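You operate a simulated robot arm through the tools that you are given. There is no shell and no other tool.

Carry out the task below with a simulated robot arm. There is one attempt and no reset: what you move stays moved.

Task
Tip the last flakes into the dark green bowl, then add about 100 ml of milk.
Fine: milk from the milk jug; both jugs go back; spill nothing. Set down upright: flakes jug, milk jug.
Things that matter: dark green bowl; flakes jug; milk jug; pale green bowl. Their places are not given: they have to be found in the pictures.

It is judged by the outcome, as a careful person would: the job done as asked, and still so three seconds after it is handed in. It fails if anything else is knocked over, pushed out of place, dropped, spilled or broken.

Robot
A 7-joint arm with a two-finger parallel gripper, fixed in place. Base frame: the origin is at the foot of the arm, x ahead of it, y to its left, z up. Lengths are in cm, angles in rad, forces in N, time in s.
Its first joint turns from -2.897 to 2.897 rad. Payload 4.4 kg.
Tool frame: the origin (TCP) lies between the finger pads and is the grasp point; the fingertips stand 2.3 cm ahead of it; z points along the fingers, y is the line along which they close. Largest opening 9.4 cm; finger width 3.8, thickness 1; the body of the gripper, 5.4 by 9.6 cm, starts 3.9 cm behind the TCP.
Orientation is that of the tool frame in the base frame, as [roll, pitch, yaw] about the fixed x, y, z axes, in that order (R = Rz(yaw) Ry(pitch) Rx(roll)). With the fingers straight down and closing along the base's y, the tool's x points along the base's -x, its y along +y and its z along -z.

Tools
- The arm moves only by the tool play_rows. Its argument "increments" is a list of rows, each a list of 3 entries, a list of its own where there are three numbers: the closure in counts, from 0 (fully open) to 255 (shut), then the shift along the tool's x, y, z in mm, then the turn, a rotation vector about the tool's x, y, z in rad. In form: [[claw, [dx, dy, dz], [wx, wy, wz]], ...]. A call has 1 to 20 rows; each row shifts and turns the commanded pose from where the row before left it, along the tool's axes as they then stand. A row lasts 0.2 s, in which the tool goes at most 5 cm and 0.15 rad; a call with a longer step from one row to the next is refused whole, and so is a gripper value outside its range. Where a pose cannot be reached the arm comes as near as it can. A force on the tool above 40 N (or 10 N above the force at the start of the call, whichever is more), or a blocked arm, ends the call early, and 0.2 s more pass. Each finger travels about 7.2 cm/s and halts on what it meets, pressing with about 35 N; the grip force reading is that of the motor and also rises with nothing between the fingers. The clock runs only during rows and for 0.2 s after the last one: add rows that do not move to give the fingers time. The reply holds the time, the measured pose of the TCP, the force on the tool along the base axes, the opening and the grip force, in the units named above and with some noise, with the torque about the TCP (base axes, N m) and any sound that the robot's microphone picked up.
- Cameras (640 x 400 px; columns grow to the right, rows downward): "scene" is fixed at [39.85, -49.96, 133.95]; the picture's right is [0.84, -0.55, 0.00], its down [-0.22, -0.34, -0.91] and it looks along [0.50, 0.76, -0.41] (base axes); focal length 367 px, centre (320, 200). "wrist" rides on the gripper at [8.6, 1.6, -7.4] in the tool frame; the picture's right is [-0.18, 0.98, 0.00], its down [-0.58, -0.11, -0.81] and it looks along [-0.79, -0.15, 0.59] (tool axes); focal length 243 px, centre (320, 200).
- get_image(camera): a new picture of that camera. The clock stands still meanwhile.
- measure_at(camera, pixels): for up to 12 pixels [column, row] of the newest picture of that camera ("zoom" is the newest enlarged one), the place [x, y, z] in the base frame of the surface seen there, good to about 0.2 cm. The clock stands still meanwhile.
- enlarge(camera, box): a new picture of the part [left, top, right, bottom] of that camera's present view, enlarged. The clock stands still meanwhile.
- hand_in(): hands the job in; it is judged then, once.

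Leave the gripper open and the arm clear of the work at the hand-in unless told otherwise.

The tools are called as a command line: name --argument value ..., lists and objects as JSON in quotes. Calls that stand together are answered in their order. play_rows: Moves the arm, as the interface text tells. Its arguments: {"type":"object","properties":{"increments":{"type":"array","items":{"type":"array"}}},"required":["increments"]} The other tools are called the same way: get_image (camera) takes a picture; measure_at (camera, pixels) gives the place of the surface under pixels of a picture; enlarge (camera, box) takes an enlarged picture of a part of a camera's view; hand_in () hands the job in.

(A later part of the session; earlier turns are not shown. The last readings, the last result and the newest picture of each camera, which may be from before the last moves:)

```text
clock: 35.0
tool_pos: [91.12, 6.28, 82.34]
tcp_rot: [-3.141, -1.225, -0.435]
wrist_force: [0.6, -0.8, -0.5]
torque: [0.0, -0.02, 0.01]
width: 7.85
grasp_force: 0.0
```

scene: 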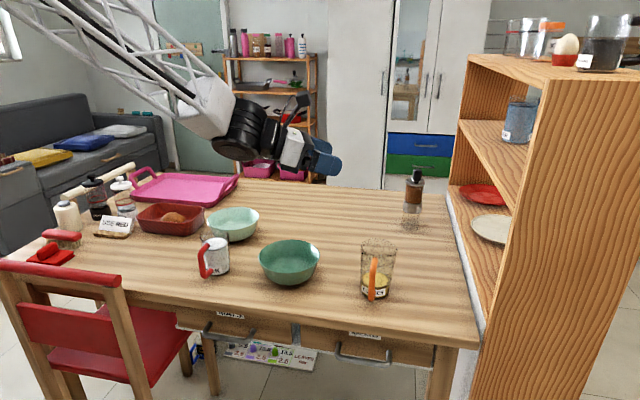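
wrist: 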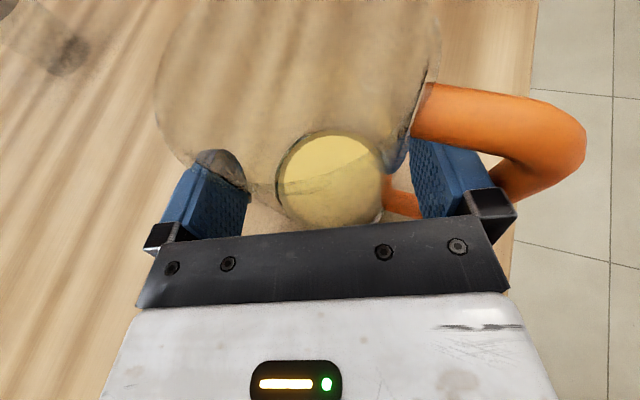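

No contact yet at 7.85. I'll close further in small steps.

play_rows --increments '[[47, [0, 0, 0], [0, 0, 0]], [51, [0, 0, 0], [0, 0, 0]], [55, [0, 0, 0], [0, 0, 0]], [55, [0, 0, 0], [0, 0, 0]]]'

```text
clock: 36.0
tool_pos: [91.19, 6.15, 82.39]
tcp_rot: [3.141, -1.224, -0.435]
wrist_force: [0.2, 0.0, -0.3]
torque: [-0.04, -0.01, -0.05]
width: 7.39
grasp_force: 0.1
```

play_rows --increments '[[60, [0, 0, 0], [0, 0, 0]], [65, [0, 0, 0], [0, 0, 0]], [70, [0, 0, 0], [0, 0, 0]], [70, [0, 0, 0], [0, 0, 0]]]'

get_image --camera "wrist"

```text
clock: 37.0
tool_pos: [91.17, 6.19, 82.35]
tcp_rot: [3.14, -1.226, -0.434]
wrist_force: [0.4, 0.0, 0.4]
torque: [0.09, -0.01, 0.04]
width: 6.99
grasp_force: 35.4
```

```text
taken
```

wrist: 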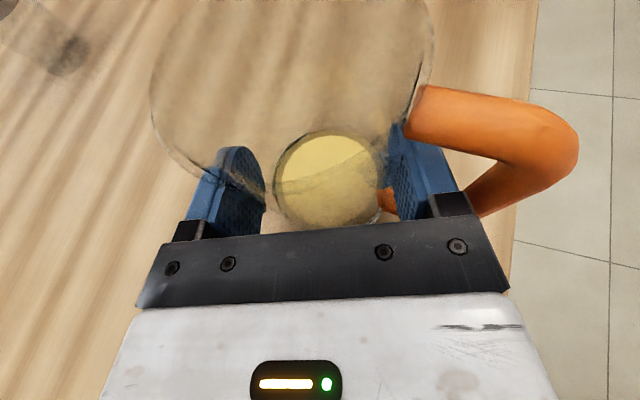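

It's gripped at 6.99 cm with 35 N. The grasp pose to return to is (91.17, 6.19, 82.35), rot (3.14, −1.226, −0.434). I'll tighten the command a little and lift 2 cm to read the weight.

play_rows --increments '[[100, [0, 0, 0], [0, 0, 0]], [100, [4.7, 0, -1.7], [0, 0, 0]], [100, [4.7, 0, -1.7], [0, 0, 0]], [100, [9.4, 0, -3.4], [0, 0, 0]], [100, [0, 0, 0], [0, 0, 0]], [100, [0, 0, 0], [0, 0, 0]]]'

enlarge --camera "scene" --box '[300, 200, 420, 310]'

```text
clock: 38.4
tool_pos: [91.24, 6.35, 84.22]
tcp_rot: [-3.141, -1.226, -0.435]
wrist_force: [-0.3, -0.5, -2.1]
torque: [0.05, 0.02, 0.02]
width: 6.86
grasp_force: 34.9
```

```text
3.64 times, centred on (360, 255) of scene
```

zoom: 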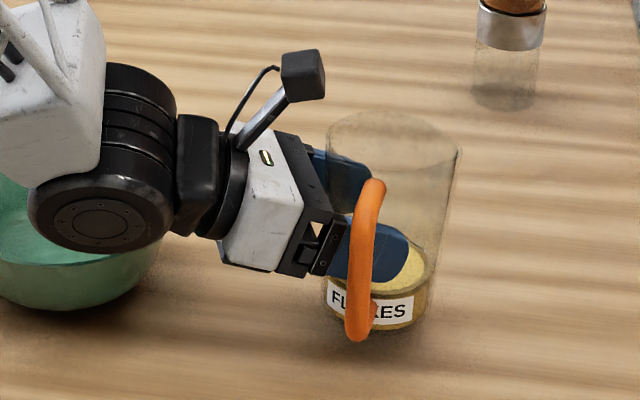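

It's lifted, with a weight of about 2.1 N. I'll continue up to z≈92.5 and check that the width stays constant (no slip).

play_rows --increments '[[100, [14.1, 0, -5.1], [0, 0, 0]], [100, [14.1, 0, -5.1], [0, 0, 0]], [100, [14.1, 0, -5.1], [0, 0, 0]], [100, [14.1, 0, -5.1], [0, 0, 0]], [100, [14.1, 0, -5.1], [0, 0, 0]], [100, [7, 0, -2.5], [0, 0, 0]], [100, [0, 0, 0], [0, 0, 0]]]'

get_image --camera "wrist"

enlarge --camera "scene" --box '[280, 190, 420, 310]'

```text
clock: 40.0
tool_pos: [91.11, 6.45, 92.69]
tcp_rot: [3.141, -1.225, -0.434]
wrist_force: [-0.8, -0.6, -1.8]
torque: [0.03, 0.02, 0.0]
width: 6.87
grasp_force: 35.2
```

```text
taken
```

wrist: 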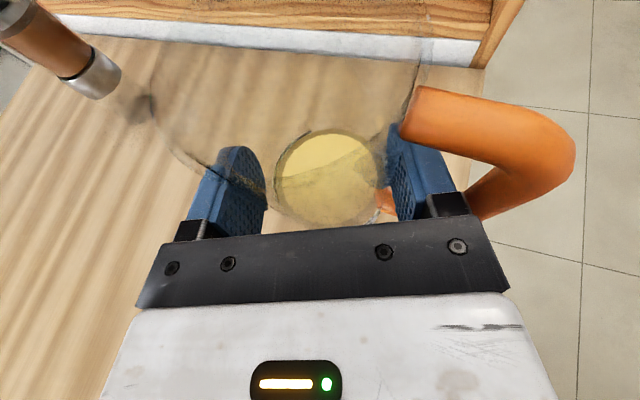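

```text
3.33 times, centred on (350, 250) of scene
```

zoom: 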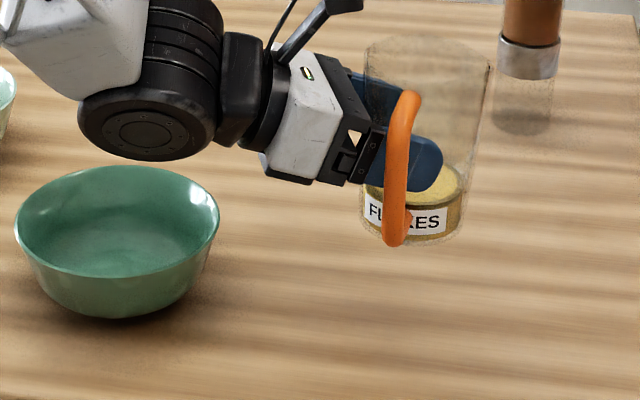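

The hold is steady. I'll carry the jug level toward the bowl, to TCP (73.9, 18.2, 93); the jug bottom stays ~3 cm above the bowl rim.

play_rows --increments '[[100, [-6.7, -3.4, -19.4], [0, 0, 0]], [100, [-6.7, -3.4, -19.4], [0, 0, 0]], [100, [-6.7, -3.4, -19.4], [0, 0, 0]], [100, [-6.7, -3.4, -19.4], [0, 0, 0]], [100, [-6.7, -3.4, -19.4], [0, 0, 0]], [100, [-6.7, -3.4, -19.4], [0, 0, 0]], [100, [-6.7, -3.4, -19.4], [0, 0, 0]], [100, [-6.7, -3.4, -19.4], [0, 0, 0]], [100, [-6.7, -3.4, -19.4], [0, 0, 0]], [100, [-6.7, -3.4, -19.4], [0, 0, 0]], [100, [0, 0, 0], [0, 0, 0]]]'

get_image --camera "scene"

get_image --camera "wrist"

```text
clock: 42.4
tool_pos: [73.83, 18.0, 92.82]
tcp_rot: [3.141, -1.224, -0.434]
wrist_force: [-0.1, -0.2, -1.7]
torque: [0.01, 0.0, -0.03]
width: 6.8
grasp_force: 34.6
```

```text
taken
```

scene: 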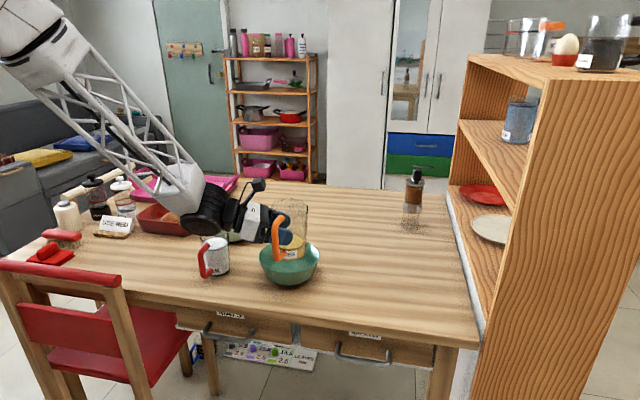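

```text
taken
```

wrist: 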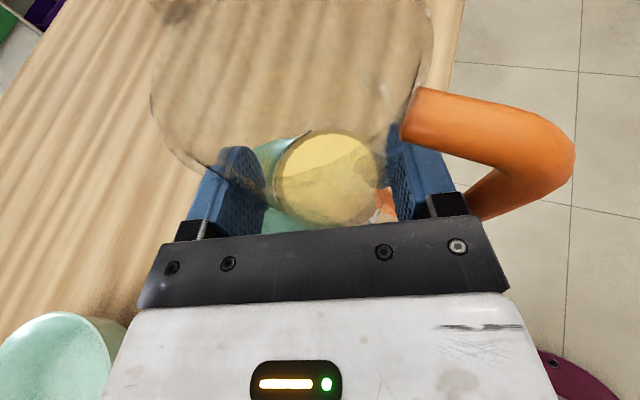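

The jug is above the bowl's near side, steady. I'll now roll it about the horizontal tool heading so the mouth tips toward the bowl (azimuth 65°): first ~56°, then look.

play_rows --increments '[[100, [0, 0, 0], [-0.0475, 0, -0.1317]], [100, [0, 0, 0], [-0.0475, 0, -0.1317]], [100, [0, 0, 0], [-0.0475, 0, -0.1317]], [100, [0, 0, 0], [-0.0475, 0, -0.1317]], [100, [0, 0, 0], [-0.0475, 0, -0.1317]], [100, [0, 0, 0], [-0.0475, 0, -0.1317]], [100, [0, 0, 0], [-0.0475, 0, -0.1317]]]'

enlarge --camera "scene" --box '[200, 170, 360, 300]'

get_image --camera "wrist"

```text
clock: 44.0
tool_pos: [73.95, 17.97, 92.81]
tcp_rot: [1.793, -0.55, 0.728]
wrist_force: [0.5, 0.4, -1.9]
torque: [0.03, 0.05, -0.03]
width: 6.79
grasp_force: 35.1
```

```text
3.08 times, centred on (280, 235) of scene
```

zoom: 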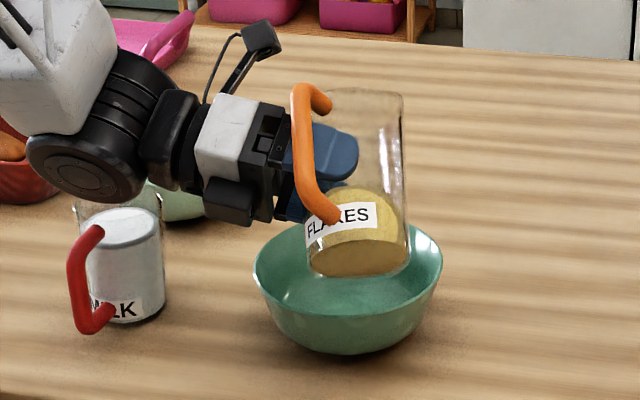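

```text
taken
```

wrist: 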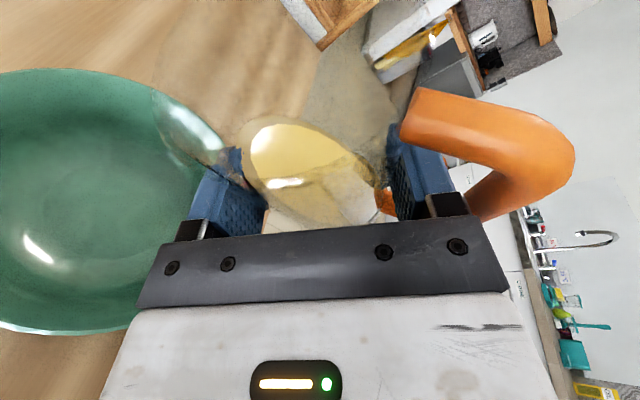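

The flakes shift toward the mouth and nothing is out yet. I'll roll to about 80° and look.

play_rows --increments '[[100, [0, 0, 0], [-0.0475, 0, -0.1317]], [100, [0, 0, 0], [-0.0475, 0, -0.1317]], [100, [0, 0, 0], [-0.0475, 0, -0.1317]], [100, [0, 0, 0], [0, 0, 0]]]'

enlarge --camera "scene" --box '[200, 170, 360, 300]'

get_image --camera "wrist"

```text
clock: 45.0
tool_pos: [74.01, 17.94, 92.78]
tcp_rot: [1.627, -0.159, 0.787]
wrist_force: [0.3, 0.0, -2.0]
torque: [0.01, 0.02, -0.01]
width: 6.77
grasp_force: 34.7
```

```text
3.08 times, centred on (280, 235) of scene
```

zoom: 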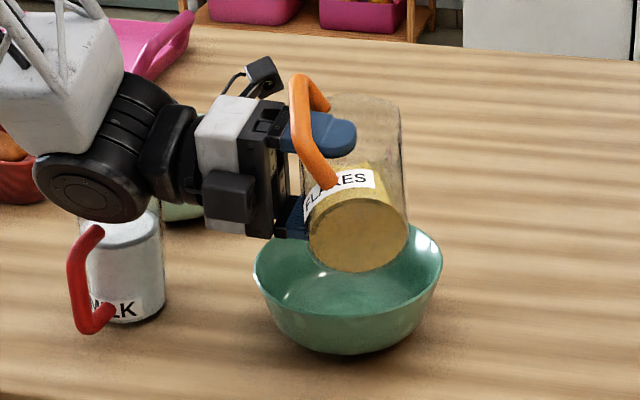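

```text
taken
```

wrist: 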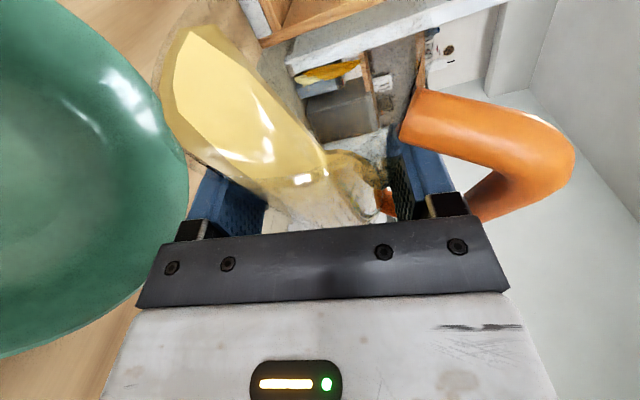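

The flakes lie along the lower wall, nearly at the lip; the grip is unchanged in view. I'll roll slowly on to ~96°.

play_rows --increments '[[100, [0, 0, 0], [-0.0237, 0, -0.0659]], [100, [0, 0, 0], [-0.0237, 0, -0.0659]], [100, [0, 0, 0], [-0.0237, 0, -0.0659]], [100, [0, 0, 0], [-0.0237, 0, -0.0659]], [100, [0, 0, 0], [0, 0, 0]], [100, [0, 0, 0], [0, 0, 0]]]'

enlarge --camera "scene" --box '[200, 170, 360, 300]'

get_image --camera "wrist"

```text
clock: 46.4
tool_pos: [74.05, 18.05, 92.84]
tcp_rot: [1.532, 0.104, 0.788]
wrist_force: [0.0, 0.4, -1.8]
torque: [-0.01, 0.03, 0.0]
width: 6.76
grasp_force: 35.1
```

```text
3.08 times, centred on (280, 235) of scene
```

zoom: 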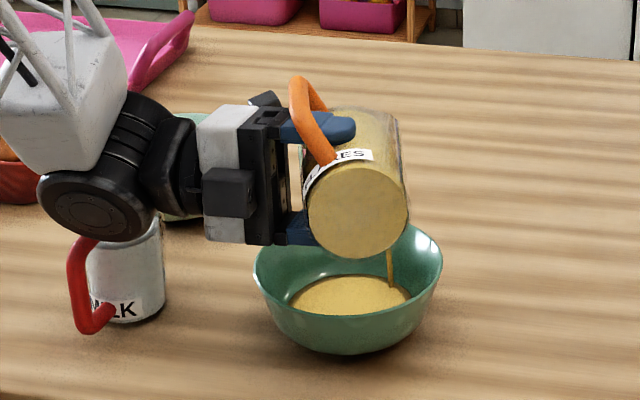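

```text
taken
```

wrist: 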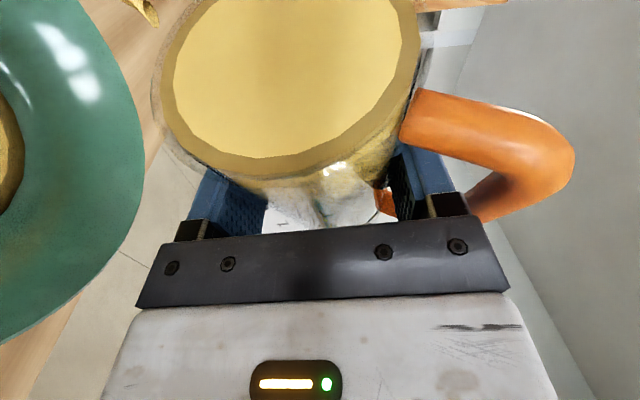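

Flakes are pouring into the bowl: the stream is at about (390,275) in the zoom, inside the rim. I'll check the stream position before rolling further.

measure_at --camera "zoom" --pixels '[[388, 262], [390, 280], [350, 290], [405, 290], [300, 290], [385, 250]]'

```text
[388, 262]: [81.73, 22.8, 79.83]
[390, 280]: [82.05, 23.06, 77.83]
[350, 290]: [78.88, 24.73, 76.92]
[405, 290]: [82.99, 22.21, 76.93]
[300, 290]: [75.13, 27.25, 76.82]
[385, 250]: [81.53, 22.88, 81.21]
```

The stream lands at about (81.8, 22.9): inside the bowl, but 4.5 cm toward its far side. I'll shift the jug 3.3 cm toward −x, slowly, to centre the stream.

play_rows --increments '[[100, [-5.8, -0.4, -5.9], [0, 0, 0]], [100, [-5.8, -0.4, -5.9], [0, 0, 0]], [100, [-5.8, -0.4, -5.9], [0, 0, 0]], [100, [-5.8, -0.4, -5.9], [0, 0, 0]], [100, [0, 0, 0], [0, 0, 0]]]'

enlarge --camera "scene" --box '[200, 170, 360, 300]'

get_image --camera "wrist"

```text
clock: 47.6
tool_pos: [70.59, 17.92, 92.73]
tcp_rot: [1.533, 0.105, 0.789]
wrist_force: [-0.7, 0.4, -1.7]
torque: [0.03, -0.02, 0.01]
width: 6.78
grasp_force: 35.0
```

```text
3.08 times, centred on (280, 235) of scene
```

zoom: 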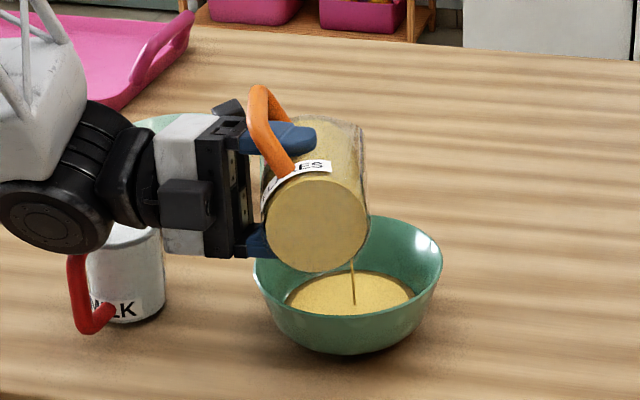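

```text
taken
```

wrist: 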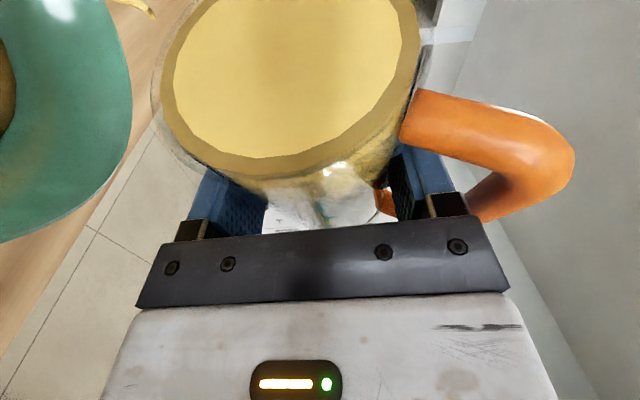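

The stream now falls near the bowl's middle. I'll keep rolling slowly to ~120° to empty the jug.

play_rows --increments '[[100, [0, 0, 0], [-0.0237, 0, -0.0659]], [100, [0, 0, 0], [-0.0237, 0, -0.0659]], [100, [0, 0, 0], [-0.0237, 0, -0.0659]], [100, [0, 0, 0], [-0.0237, 0, -0.0659]], [100, [0, 0, 0], [-0.0237, 0, -0.0659]], [100, [0, 0, 0], [-0.0237, 0, -0.0659]], [100, [0, 0, 0], [0, 0, 0]], [100, [0, 0, 0], [0, 0, 0]]]'

enlarge --camera "scene" --box '[200, 170, 360, 300]'

get_image --camera "wrist"

```text
clock: 49.4
tool_pos: [70.69, 17.97, 92.85]
tcp_rot: [1.374, 0.499, 0.74]
wrist_force: [-1.0, 0.3, -0.7]
torque: [0.01, -0.01, -0.05]
width: 6.74
grasp_force: 34.6
```

```text
3.08 times, centred on (280, 235) of scene
```

zoom: 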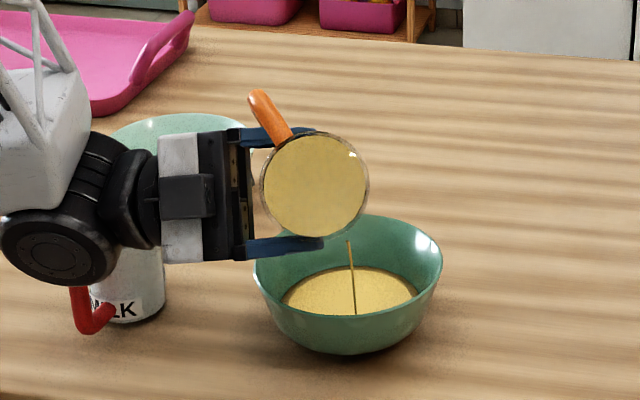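

```text
taken
```

wrist: 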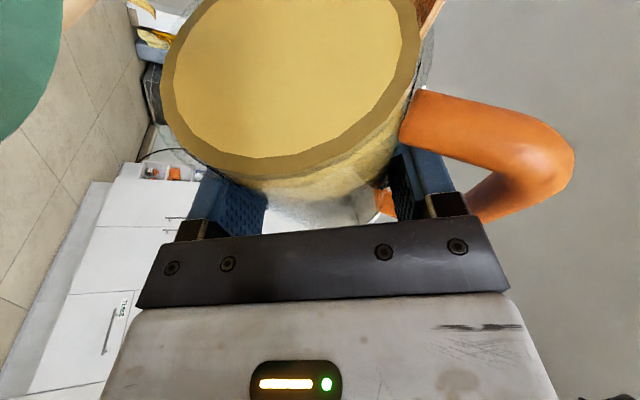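

The stream is thinning. But the black wrist is getting close to the milk jug on the left of the zoom. I'll measure that gap before any more motion.

measure_at --camera "zoom" --pixels '[[55, 280], [100, 270], [120, 245], [30, 275], [75, 282], [80, 300], [95, 325], [130, 290], [150, 260], [155, 235], [350, 290], [315, 300]]'

enlarge --camera "scene" --box '[190, 200, 270, 290]'

```text
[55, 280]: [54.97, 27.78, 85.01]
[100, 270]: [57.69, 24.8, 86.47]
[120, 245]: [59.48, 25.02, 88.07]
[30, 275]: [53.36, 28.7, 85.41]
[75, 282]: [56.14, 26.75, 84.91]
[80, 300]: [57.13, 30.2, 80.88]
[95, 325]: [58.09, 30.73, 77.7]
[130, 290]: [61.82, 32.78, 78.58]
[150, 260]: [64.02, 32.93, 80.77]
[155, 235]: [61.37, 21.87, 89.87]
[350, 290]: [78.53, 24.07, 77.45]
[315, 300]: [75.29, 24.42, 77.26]
```

```text
4.44 times, centred on (230, 245) of scene
```

zoom: 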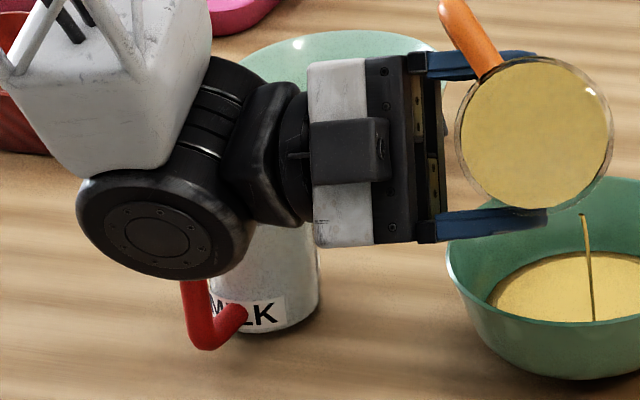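

The wrist underside (z≈84.9) is right beside the milk jug's handle, whose top is near 85.9. I'll raise the whole arm 4 cm straight up at once; the stream stays over the bowl.

play_rows --increments '[[100, [-5.6, 11.9, 2.0], [0, 0, 0]], [100, [-5.6, 11.9, 2.0], [0, 0, 0]], [100, [-5.6, 11.9, 2.0], [0, 0, 0]], [100, [0, 0, 0], [0, 0, 0]]]'

enlarge --camera "scene" --box '[190, 170, 350, 295]'

get_image --camera "wrist"

```text
clock: 50.4
tool_pos: [70.84, 18.15, 96.87]
tcp_rot: [1.375, 0.497, 0.739]
wrist_force: [-0.1, -0.2, -2.4]
torque: [-0.01, 0.02, -0.05]
width: 6.76
grasp_force: 35.3
```

```text
3.20 times, centred on (270, 232) of scene
```

zoom: 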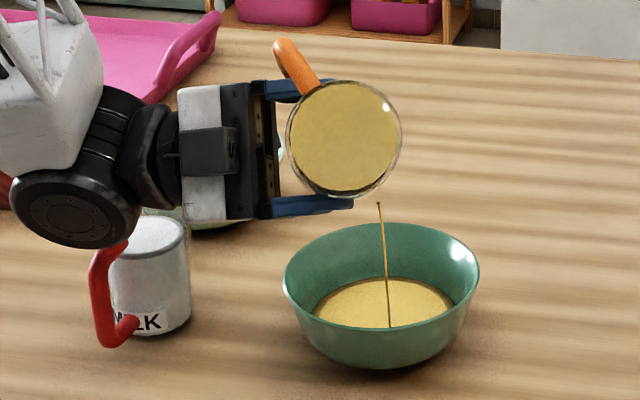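

```text
taken
```

wrist: 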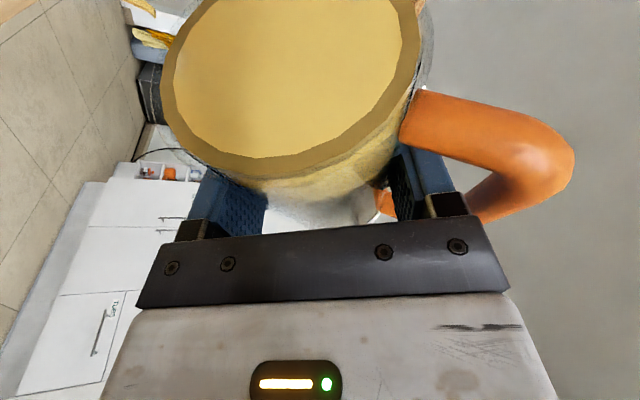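

The milk jug stands untouched and now there's clear space. A thin stream still falls inside the bowl. I'll hold here for 3 s and let it run.

play_rows --increments '[[100, [0, 0, 0], [0, 0, 0]], [100, [0, 0, 0], [0, 0, 0]], [100, [0, 0, 0], [0, 0, 0]], [100, [0, 0, 0], [0, 0, 0]], [100, [0, 0, 0], [0, 0, 0]], [100, [0, 0, 0], [0, 0, 0]], [100, [0, 0, 0], [0, 0, 0]], [100, [0, 0, 0], [0, 0, 0]], [100, [0, 0, 0], [0, 0, 0]], [100, [0, 0, 0], [0, 0, 0]], [100, [0, 0, 0], [0, 0, 0]], [100, [0, 0, 0], [0, 0, 0]], [100, [0, 0, 0], [0, 0, 0]], [100, [0, 0, 0], [0, 0, 0]], [100, [0, 0, 0], [0, 0, 0]]]'

enlarge --camera "scene" --box '[190, 170, 350, 295]'

measure_at --camera "zoom" --pixels '[[350, 300], [380, 315], [420, 300], [384, 240], [385, 260], [388, 290], [345, 130], [310, 150], [385, 150], [75, 235], [105, 260], [60, 245]]'

```text
clock: 53.6
tool_pos: [70.86, 18.26, 96.77]
tcp_rot: [1.374, 0.497, 0.741]
wrist_force: [-0.2, -0.7, -1.1]
torque: [-0.01, -0.04, -0.01]
width: 6.76
grasp_force: 35.0
```

```text
3.20 times, centred on (270, 232) of scene
```

zoom: 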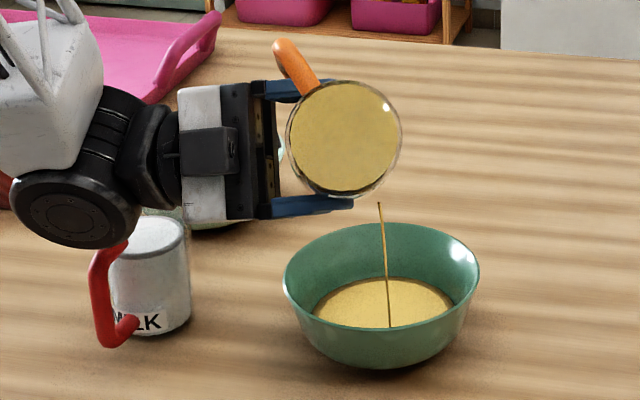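

```text
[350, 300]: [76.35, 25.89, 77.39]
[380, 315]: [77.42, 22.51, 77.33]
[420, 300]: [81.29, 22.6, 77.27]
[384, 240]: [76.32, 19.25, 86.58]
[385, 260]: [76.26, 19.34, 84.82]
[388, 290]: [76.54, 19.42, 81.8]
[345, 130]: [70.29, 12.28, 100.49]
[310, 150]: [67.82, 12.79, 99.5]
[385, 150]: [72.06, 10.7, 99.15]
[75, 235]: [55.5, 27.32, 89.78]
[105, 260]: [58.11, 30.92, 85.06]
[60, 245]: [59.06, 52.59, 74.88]
```

The stream lands at about (76.3, 19.3), well inside the bowl; the flakes level reads ≈77.35. I'll zoom the wrist view into the jug mouth to see what's left inside.

enlarge --camera "wrist" --box '[110, 0, 450, 220]'

enlarge --camera "scene" --box '[250, 185, 320, 290]'

```text
1.82 times, centred on (280, 110) of wrist
```

zoom: 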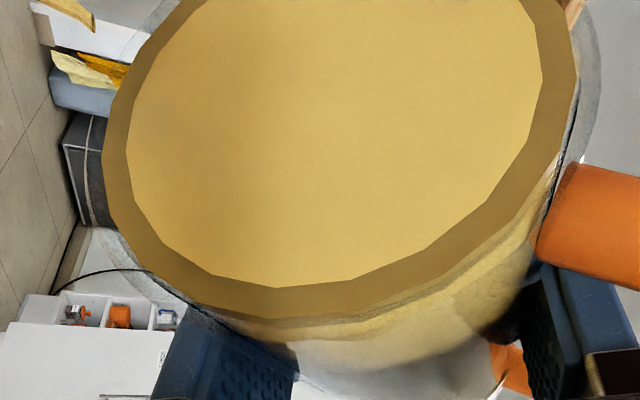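

```text
3.81 times, centred on (285, 238) of scene
```

zoom: 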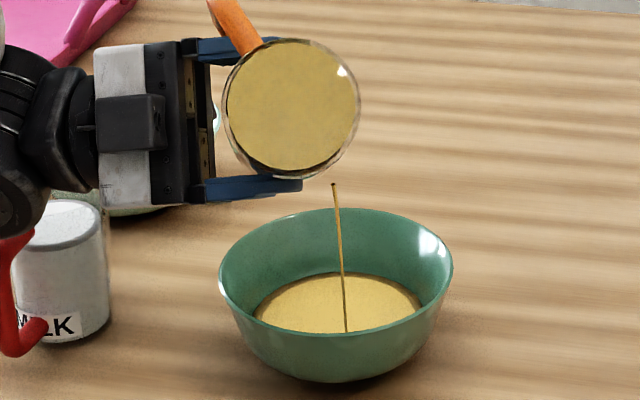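

The flakes render as one mass, so the best check will be once the jug is upright again. I'll first shift 2 cm across the bowl, tip further to ~132° and hold, so that everything runs out.

play_rows --increments '[[100, [8.4, 4.4, -3.0], [0, 0, 0]], [100, [8.4, 4.4, -3.0], [0, 0, 0]], [100, [0, 0, 0], [-0.0237, 0, -0.0659]], [100, [0, 0, 0], [-0.0237, 0, -0.0659]], [100, [0, 0, 0], [-0.0237, 0, -0.0659]], [100, [0, 0, 0], [-0.0237, 0, -0.0659]], [100, [0, 0, 0], [0, 0, 0]], [100, [0, 0, 0], [0, 0, 0]], [100, [0, 0, 0], [0, 0, 0]], [100, [0, 0, 0], [0, 0, 0]], [100, [0, 0, 0], [0, 0, 0]], [100, [0, 0, 0], [0, 0, 0]]]'

enlarge --camera "scene" --box '[190, 170, 350, 295]'

```text
clock: 56.2
tool_pos: [71.54, 20.04, 96.65]
tcp_rot: [1.227, 0.751, 0.654]
wrist_force: [0.2, 0.6, -1.4]
torque: [0.05, 0.01, -0.02]
width: 6.76
grasp_force: 34.8
```

```text
3.20 times, centred on (270, 232) of scene
```

zoom: 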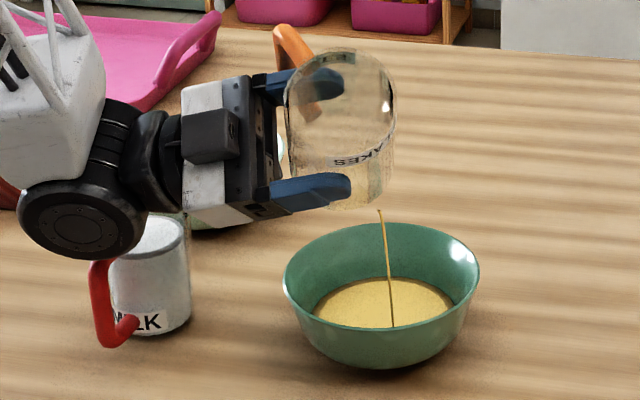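

The jug is now clear and looks empty, with the last trickle falling into the bowl. I'll hold another 2 s until it stops.

play_rows --increments '[[100, [0, 0, 0], [0, 0, 0]], [100, [0, 0, 0], [0, 0, 0]], [100, [0, 0, 0], [0, 0, 0]], [100, [0, 0, 0], [0, 0, 0]], [100, [0, 0, 0], [0, 0, 0]], [100, [0, 0, 0], [0, 0, 0]], [100, [0, 0, 0], [0, 0, 0]], [100, [0, 0, 0], [0, 0, 0]], [100, [0, 0, 0], [0, 0, 0]], [100, [0, 0, 0], [0, 0, 0]]]'

enlarge --camera "scene" --box '[190, 170, 350, 295]'

get_image --camera "wrist"

```text
clock: 58.4
tool_pos: [71.64, 20.07, 96.72]
tcp_rot: [1.227, 0.751, 0.654]
wrist_force: [0.1, 0.3, -1.6]
torque: [-0.01, 0.0, 0.02]
width: 6.76
grasp_force: 34.9
```

```text
3.20 times, centred on (270, 232) of scene
```

zoom: 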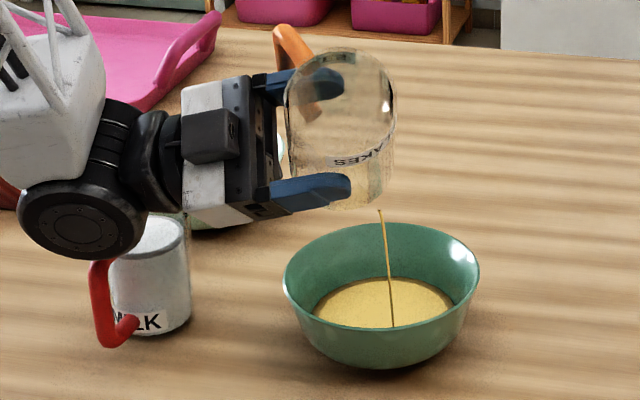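

```text
taken
```

wrist: 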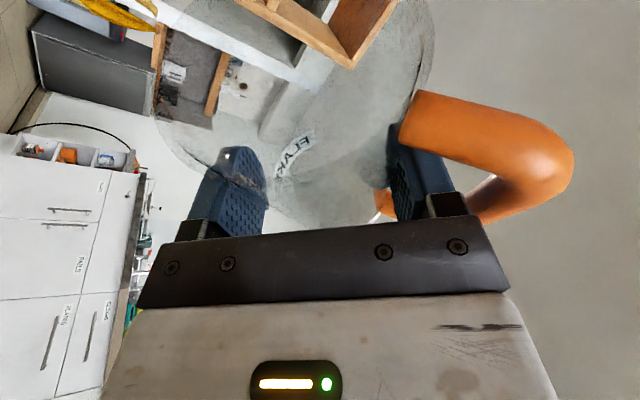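

The wrist view shows the jug is empty. The thin line over the bowl hasn't changed, though, so I'll measure it again to see whether it's a real stream or a frozen trace.

measure_at --camera "zoom" --pixels '[[381, 220], [384, 240], [386, 260], [389, 290], [391, 315], [379, 212], [350, 300], [420, 300], [385, 318], [340, 295]]'

enlarge --camera "scene" --box '[262, 215, 322, 290]'

```text
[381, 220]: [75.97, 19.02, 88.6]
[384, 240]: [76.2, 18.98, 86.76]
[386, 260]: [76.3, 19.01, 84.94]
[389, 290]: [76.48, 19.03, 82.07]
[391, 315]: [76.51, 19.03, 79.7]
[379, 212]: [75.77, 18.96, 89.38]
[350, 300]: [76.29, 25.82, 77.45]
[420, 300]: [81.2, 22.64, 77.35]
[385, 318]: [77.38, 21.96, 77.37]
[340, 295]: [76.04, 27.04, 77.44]
```

```text
5.33 times, centred on (292, 252) of scene
```

zoom: 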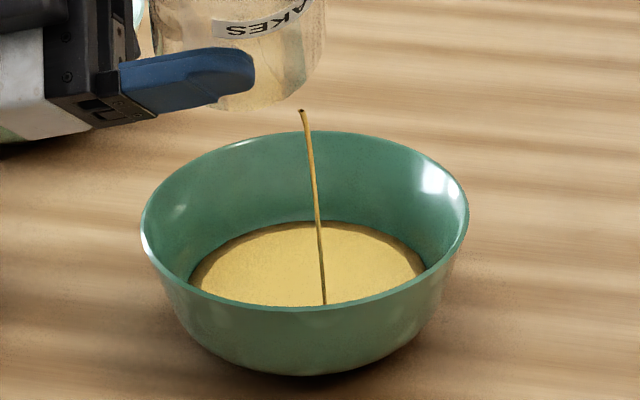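

The trace starts right at the jug's lip (75.8, 19.0, 89.4), so it's a last trickle. I'll wait 3 s more over the bowl.

play_rows --increments '[[100, [0, 0, 0], [0, 0, 0]], [100, [0, 0, 0], [0, 0, 0]], [100, [0, 0, 0], [0, 0, 0]], [100, [0, 0, 0], [0, 0, 0]], [100, [0, 0, 0], [0, 0, 0]], [100, [0, 0, 0], [0, 0, 0]], [100, [0, 0, 0], [0, 0, 0]], [100, [0, 0, 0], [0, 0, 0]], [100, [0, 0, 0], [0, 0, 0]], [100, [0, 0, 0], [0, 0, 0]], [100, [0, 0, 0], [0, 0, 0]], [100, [0, 0, 0], [0, 0, 0]], [100, [0, 0, 0], [0, 0, 0]], [100, [0, 0, 0], [0, 0, 0]], [100, [0, 0, 0], [0, 0, 0]]]'

enlarge --camera "scene" --box '[262, 200, 322, 290]'

```text
clock: 61.6
tool_pos: [71.51, 20.07, 96.68]
tcp_rot: [1.228, 0.751, 0.656]
wrist_force: [0.8, 0.1, -1.7]
torque: [0.02, -0.03, -0.01]
width: 6.77
grasp_force: 35.2
```

```text
4.44 times, centred on (292, 245) of scene
```

zoom: 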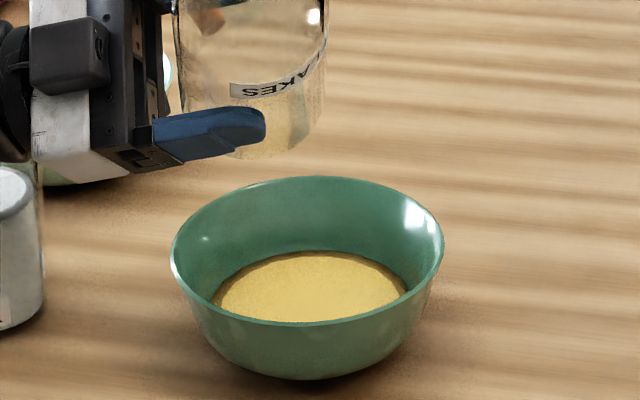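

The stream has stopped and the jug is empty. I'll rotate it back upright over the bowl (the reverse of the total 2.38 rad roll).

play_rows --increments '[[100, [0, 0, 0], [0.0475, 0, 0.1317]], [100, [0, 0, 0], [0.0475, 0, 0.1317]], [100, [0, 0, 0], [0.0475, 0, 0.1317]], [100, [0, 0, 0], [0.0475, 0, 0.1317]], [100, [0, 0, 0], [0.0475, 0, 0.1317]], [100, [0, 0, 0], [0.0475, 0, 0.1317]], [100, [0, 0, 0], [0.0475, 0, 0.1317]], [100, [0, 0, 0], [0.0475, 0, 0.1317]], [100, [0, 0, 0], [0.0475, 0, 0.1317]], [100, [0, 0, 0], [0.0475, 0, 0.1317]], [100, [0, 0, 0], [0.0475, 0, 0.1317]], [100, [0, 0, 0], [0.0475, 0, 0.1317]], [100, [0, 0, 0], [0.0475, 0, 0.1317]], [100, [0, 0, 0], [0.0475, 0, 0.1317]], [100, [0, 0, 0], [0.0475, 0, 0.1317]], [100, [0, 0, 0], [0.0475, 0, 0.1317]], [100, [0, 0, 0], [0.0475, 0, 0.1317]], [100, [0, 0, 0], [0, 0, 0]]]'

get_image --camera "wrist"

enlarge --camera "scene" --box '[190, 170, 350, 295]'

```text
clock: 65.4
tool_pos: [71.64, 19.94, 96.58]
tcp_rot: [-3.141, -1.224, -0.435]
wrist_force: [0.2, -1.2, -1.4]
torque: [0.0, 0.0, 0.05]
width: 6.76
grasp_force: 35.0
```

```text
taken
```

wrist: 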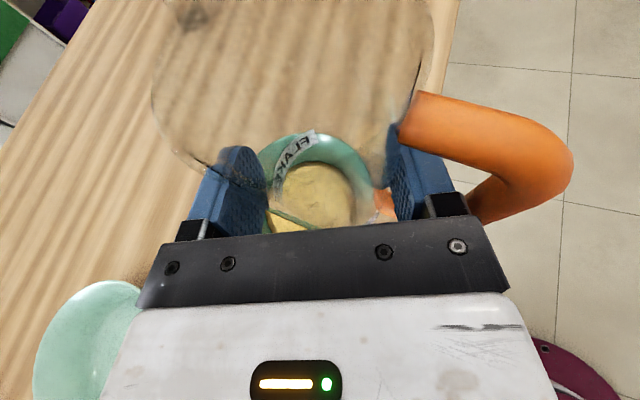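

```text
3.20 times, centred on (270, 232) of scene
```

zoom: 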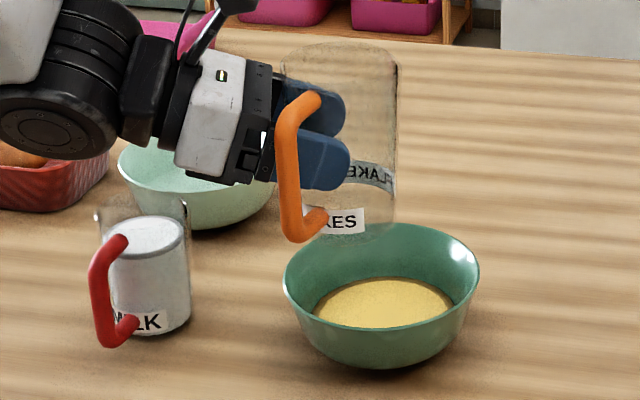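

The jug is upright and empty and the flakes lie in the dark green bowl. I'll carry the jug back above its original spot.

play_rows --increments '[[100, [4.6, 4.25, 23.3], [0, 0, 0]], [100, [4.6, 4.25, 23.3], [0, 0, 0]], [100, [4.6, 4.25, 23.3], [0, 0, 0]], [100, [4.6, 4.25, 23.3], [0, 0, 0]], [100, [4.6, 4.25, 23.3], [0, 0, 0]], [100, [4.6, 4.25, 23.3], [0, 0, 0]], [100, [4.6, 4.25, 23.3], [0, 0, 0]], [100, [4.6, 4.25, 23.3], [0, 0, 0]], [100, [4.6, 4.25, 23.3], [0, 0, 0]], [100, [4.6, 4.25, 23.3], [0, 0, 0]], [100, [0, 0, 0], [0, 0, 0]]]'

```text
clock: 67.8
tool_pos: [91.22, 6.32, 93.21]
tcp_rot: [3.138, -1.225, -0.433]
wrist_force: [0.6, -0.7, -0.9]
torque: [0.02, 0.02, 0.0]
width: 6.77
grasp_force: 34.9
```

I'll lower to about 1 cm above the table contact and check the jug's base in the picture.

play_rows --increments '[[100, [-15.3, 0, 5.5], [0, 0, 0]], [100, [-15.3, 0, 5.5], [0, 0, 0]], [100, [-15.3, 0, 5.5], [0, 0, 0]], [100, [-15.3, 0, 5.5], [0, 0, 0]], [100, [-15.3, 0, 5.5], [0, 0, 0]], [100, [-15.3, 0, 5.5], [0, 0, 0]], [100, [0, 0, 0], [0, 0, 0]]]'

enlarge --camera "scene" --box '[330, 220, 420, 305]'

```text
clock: 69.4
tool_pos: [91.15, 6.25, 83.3]
tcp_rot: [3.14, -1.227, -0.431]
wrist_force: [-0.4, 0.1, -0.4]
torque: [0.03, 0.0, -0.02]
width: 6.75
grasp_force: 35.0
```

```text
4.71 times, centred on (375, 262) of scene
```

zoom: 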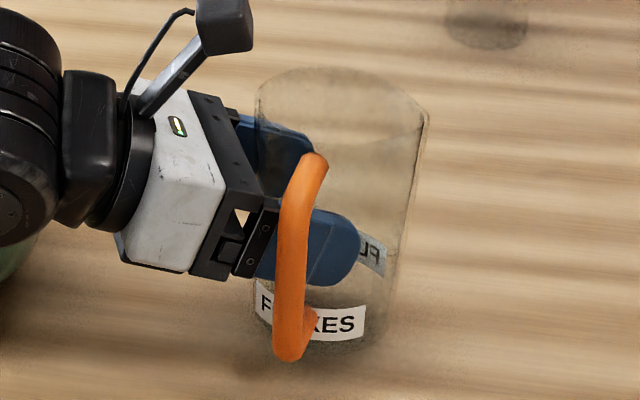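

measure_at --camera "zoom" --pixels '[[290, 352], [293, 280], [300, 210], [316, 162], [340, 330], [268, 300], [360, 315], [320, 345], [350, 340], [285, 340]]'

```text
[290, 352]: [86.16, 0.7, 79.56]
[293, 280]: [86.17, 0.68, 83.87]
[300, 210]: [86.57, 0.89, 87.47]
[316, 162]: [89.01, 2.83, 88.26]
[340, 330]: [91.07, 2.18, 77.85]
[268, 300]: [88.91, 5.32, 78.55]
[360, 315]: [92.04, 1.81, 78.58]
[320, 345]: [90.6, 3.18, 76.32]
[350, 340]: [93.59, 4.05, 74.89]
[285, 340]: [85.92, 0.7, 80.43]
```

The jug sits as before, except it's turned about 5° in the grip (handle bar at y≈0.7 instead of −0.1), and its base is ~1 cm above the table. I'll turn back 0.08 rad about the vertical and lower gently.

play_rows --increments '[[100, [0, 0, 0], [0.0753, 0, -0.0271]], [100, [-3.8, 0, 1.35], [0, 0, 0]], [100, [-1.9, 0, 0.68], [0, 0, 0]], [100, [-1.4, 0, 0.5], [0, 0, 0]], [100, [0, 0, 0], [0, 0, 0]]]'

```text
clock: 70.6
tool_pos: [91.16, 6.29, 82.58]
tcp_rot: [3.137, -1.226, -0.351]
wrist_force: [-0.1, 0.4, -1.4]
torque: [0.03, 0.0, 0.01]
width: 6.77
grasp_force: 34.9
```

Still carrying its weight. I'll lower another 2 mm in 1 mm steps and read the force.

play_rows --increments '[[100, [-0.95, 0.1, 0.34], [0, 0, 0]], [100, [-0.95, 0.1, 0.34], [0, 0, 0]], [100, [0, 0, 0], [0, 0, 0]]]'

```text
clock: 71.4
tool_pos: [91.18, 6.42, 82.43]
tcp_rot: [3.14, -1.226, -0.35]
wrist_force: [0.2, 0.1, -1.2]
torque: [0.04, 0.0, -0.02]
width: 6.74
grasp_force: 34.8
```

play_rows --increments '[[100, [-0.95, 0.1, 0.34], [0, 0, 0]], [100, [-0.95, 0.1, 0.34], [0, 0, 0]], [100, [0, 0, 0], [0, 0, 0]]]'

enlarge --camera "scene" --box '[330, 220, 420, 305]'

```text
clock: 72.2
tool_pos: [91.12, 6.39, 82.26]
tcp_rot: [3.141, -1.227, -0.354]
wrist_force: [-2.3, 0.7, 15.2]
torque: [0.47, 0.19, 0.03]
width: 6.76
grasp_force: 35.3
```

```text
4.71 times, centred on (375, 262) of scene
```

zoom: 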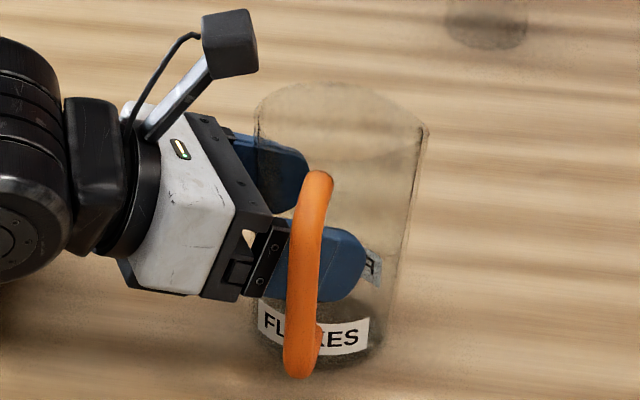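

The jug touches the table (15 N). I'll ease up ~0.8 mm, then open the fingers gently.

play_rows --increments '[[100, [0.8, 0, -0.28], [0, 0, 0]], [80, [0, 0, 0], [0, 0, 0]], [65, [0, 0, 0], [0, 0, 0]], [50, [0, 0, 0], [0, 0, 0]], [35, [0, 0, 0], [0, 0, 0]], [18, [0, 0, 0], [0, 0, 0]], [18, [0, 0, 0], [0, 0, 0]]]'

get_image --camera "wrist"

enlarge --camera "scene" --box '[330, 220, 420, 305]'

```text
clock: 73.8
tool_pos: [91.12, 6.41, 82.32]
tcp_rot: [3.138, -1.225, -0.351]
wrist_force: [-0.1, 0.1, 0.1]
torque: [-0.02, -0.01, 0.07]
width: 8.72
grasp_force: 0.0
```

```text
taken
```

wrist: 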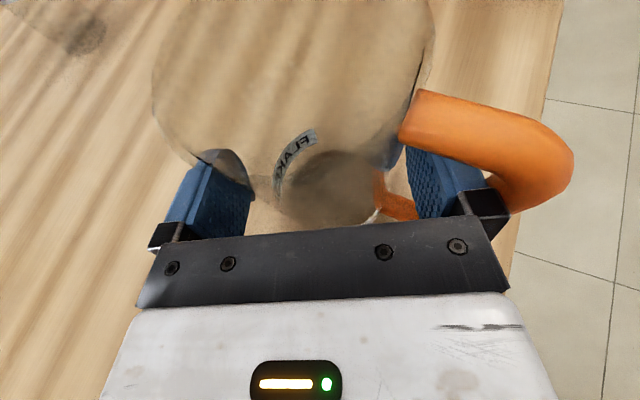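

```text
4.71 times, centred on (375, 262) of scene
```

zoom: 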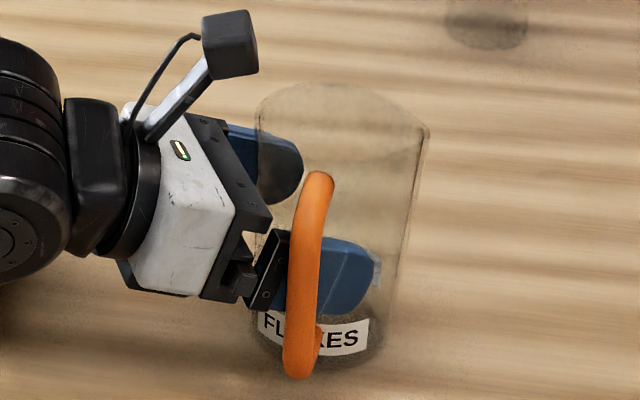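

Released, with the jug standing upright. I'll retract straight back along the tool axis, slowly.

play_rows --increments '[[18, [0, 0, -8], [0, 0, 0]], [18, [0, 0, -10], [0, 0, 0]], [18, [0, 0, -10], [0, 0, 0]], [18, [0, 0, -12], [0, 0, 0]], [18, [0, 0, -15], [0, 0, 0]]]'

enlarge --camera "scene" --box '[270, 200, 420, 305]'

get_image --camera "wrist"

```text
clock: 75.0
tool_pos: [86.34, 8.07, 84.1]
tcp_rot: [3.138, -1.225, -0.352]
wrist_force: [0.9, 0.7, -0.6]
torque: [0.02, -0.01, -0.03]
width: 8.73
grasp_force: 0.1
```

```text
3.81 times, centred on (345, 252) of scene
```

zoom: 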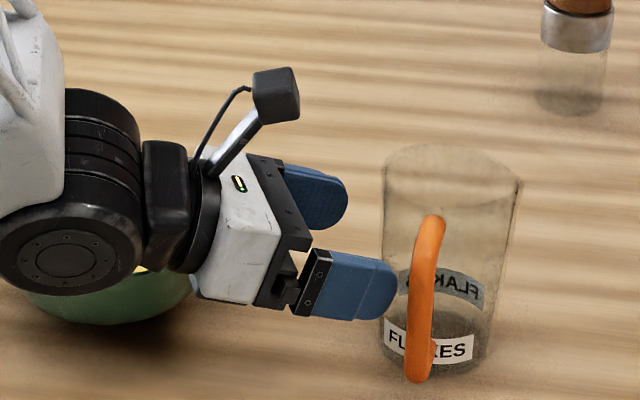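

```text
taken
```

wrist: 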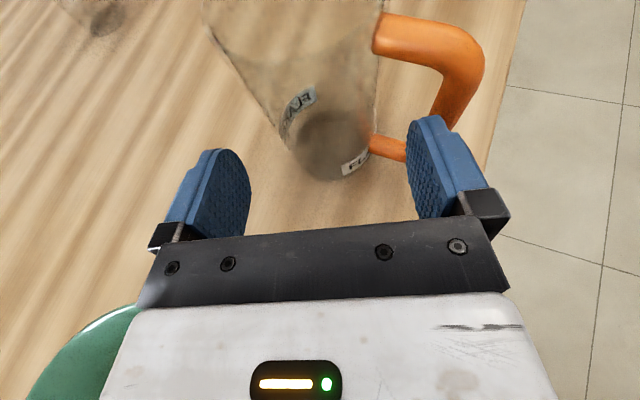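

The flakes jug stands upright in its place. I'll back off a little further and then lift clear to z≈112.

play_rows --increments '[[18, [0, 0, -15], [0, 0, 0]], [18, [9.4, 0, -18.4], [0, 0, 0]], [18, [18.8, 0, -16.8], [0, 0, 0]], [0, [26.3, 0, -9.5], [0, 0, 0]], [0, [26.3, 0, -9.5], [0, 0, 0]], [0, [26.3, 0, -9.5], [0, 0, 0]], [0, [26.3, 0, -9.5], [0, 0, 0]], [0, [26.3, 0, -9.5], [0, 0, 0]], [0, [26.3, 0, -9.5], [0, 0, 0]], [0, [26.3, 0, -9.5], [0, 0, 0]], [0, [26.3, 0, -9.5], [0, 0, 0]]]'

get_image --camera "scene"

```text
clock: 77.4
tool_pos: [82.77, 9.48, 110.83]
tcp_rot: [3.137, -1.224, -0.35]
wrist_force: [-0.9, 0.5, -0.2]
torque: [0.0, -0.03, -0.01]
width: 9.4
grasp_force: 0.2
```

```text
taken
```

scene: 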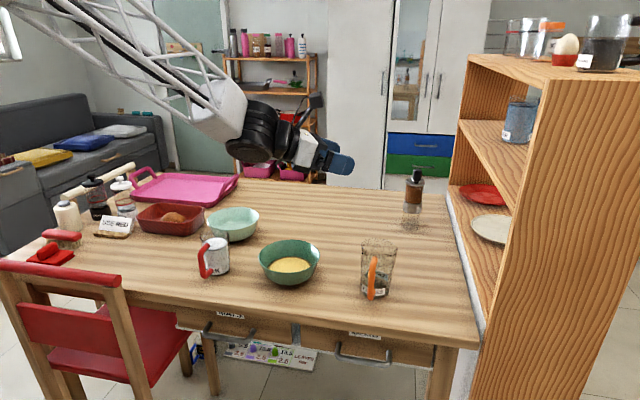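

The flakes jug is back and the dark bowl holds the flakes. For the milk jug I'll use the same tool style with heading ≈ −45°, so the handle loop is crossed squarely and the roll pours straight over its lip (azimuth 45°). First I'll measure the objects behind the milk jug for clearance and check the flakes jug's final place.

measure_at --camera "scene" --pixels '[[115, 222], [100, 235], [130, 232], [65, 238], [50, 258], [140, 225], [150, 233], [190, 236], [118, 281], [60, 268], [125, 213], [70, 210]]'

enlarge --camera "scene" --box '[344, 232, 408, 304]'

measure_at --camera "zoom" --pixels '[[292, 375], [295, 300], [304, 220], [317, 150], [250, 315], [370, 340], [255, 345], [330, 362]]'

```text
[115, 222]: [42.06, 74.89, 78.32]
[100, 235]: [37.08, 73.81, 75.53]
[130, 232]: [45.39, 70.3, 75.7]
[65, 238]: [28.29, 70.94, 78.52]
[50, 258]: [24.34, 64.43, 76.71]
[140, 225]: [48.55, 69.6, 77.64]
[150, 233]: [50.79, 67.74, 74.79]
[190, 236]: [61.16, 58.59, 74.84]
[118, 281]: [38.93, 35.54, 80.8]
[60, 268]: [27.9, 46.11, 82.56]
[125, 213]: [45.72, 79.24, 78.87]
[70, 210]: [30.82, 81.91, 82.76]
```

```text
5.56 times, centred on (376, 268) of scene
```

zoom: 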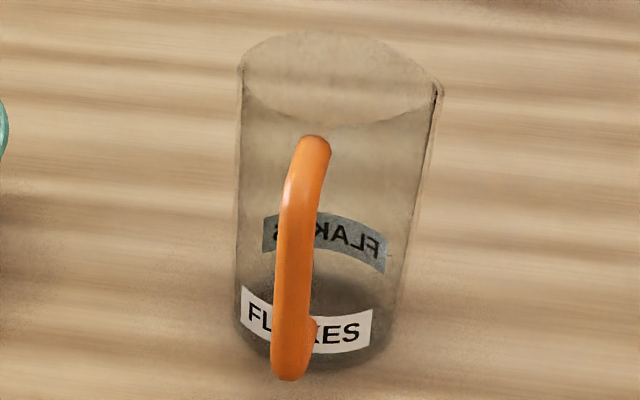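

```text
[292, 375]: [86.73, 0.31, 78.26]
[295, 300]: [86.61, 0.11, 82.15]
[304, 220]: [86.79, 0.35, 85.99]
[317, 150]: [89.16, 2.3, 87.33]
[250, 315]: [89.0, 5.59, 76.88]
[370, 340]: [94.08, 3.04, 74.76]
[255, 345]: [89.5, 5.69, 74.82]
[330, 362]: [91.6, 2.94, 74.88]
```

The flakes jug is back within a few millimetres. Behind the milk jug the table is free (nearest items at y≥67; chair rail ends at (39,35.5)). I'll turn the heading to −45° and travel high over to a staging point behind the milk jug.

play_rows --increments '[[0, [0, 0, 0], [-0.1365, 0, 0.0492]], [0, [0, 0, 0], [-0.1365, 0, 0.0492]], [0, [0, 0, 0], [-0.1365, 0, 0.0492]], [0, [-11.9, -3.8, -35.8], [0, 0, 0]], [0, [-11.9, -3.8, -35.8], [0, 0, 0]], [0, [-11.9, -3.8, -35.8], [0, 0, 0]], [0, [-11.9, -3.8, -35.8], [0, 0, 0]], [0, [-11.9, -3.8, -35.8], [0, 0, 0]], [0, [-11.9, -3.8, -35.8], [0, 0, 0]], [0, [-11.9, -3.8, -35.8], [0, 0, 0]], [0, [-11.9, -3.8, -35.8], [0, 0, 0]], [0, [-11.9, -3.8, -35.8], [0, 0, 0]], [0, [-11.9, -3.8, -35.8], [0, 0, 0]], [0, [-11.9, -3.8, -35.8], [0, 0, 0]], [0, [-11.9, -3.8, -35.8], [0, 0, 0]]]'

get_image --camera "scene"

get_image --camera "wrist"

```text
clock: 80.6
tool_pos: [54.24, 44.94, 112.02]
tcp_rot: [3.138, -1.225, -0.786]
wrist_force: [-0.6, -0.5, -0.2]
torque: [-0.02, 0.04, -0.02]
width: 9.41
grasp_force: 0.0
```

```text
taken
```

scene: 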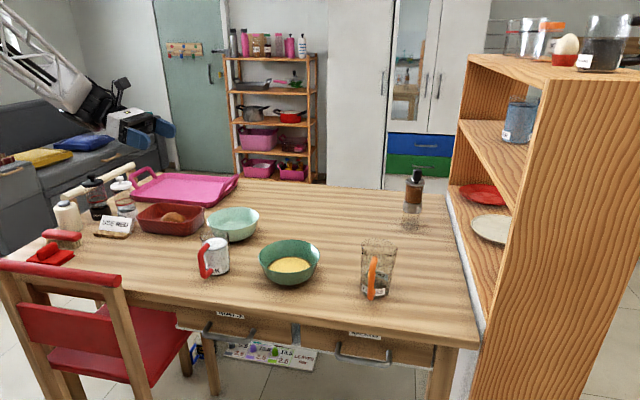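

```text
taken
```

wrist: 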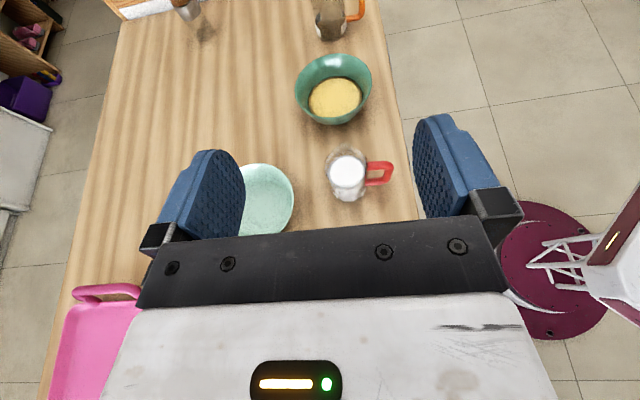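

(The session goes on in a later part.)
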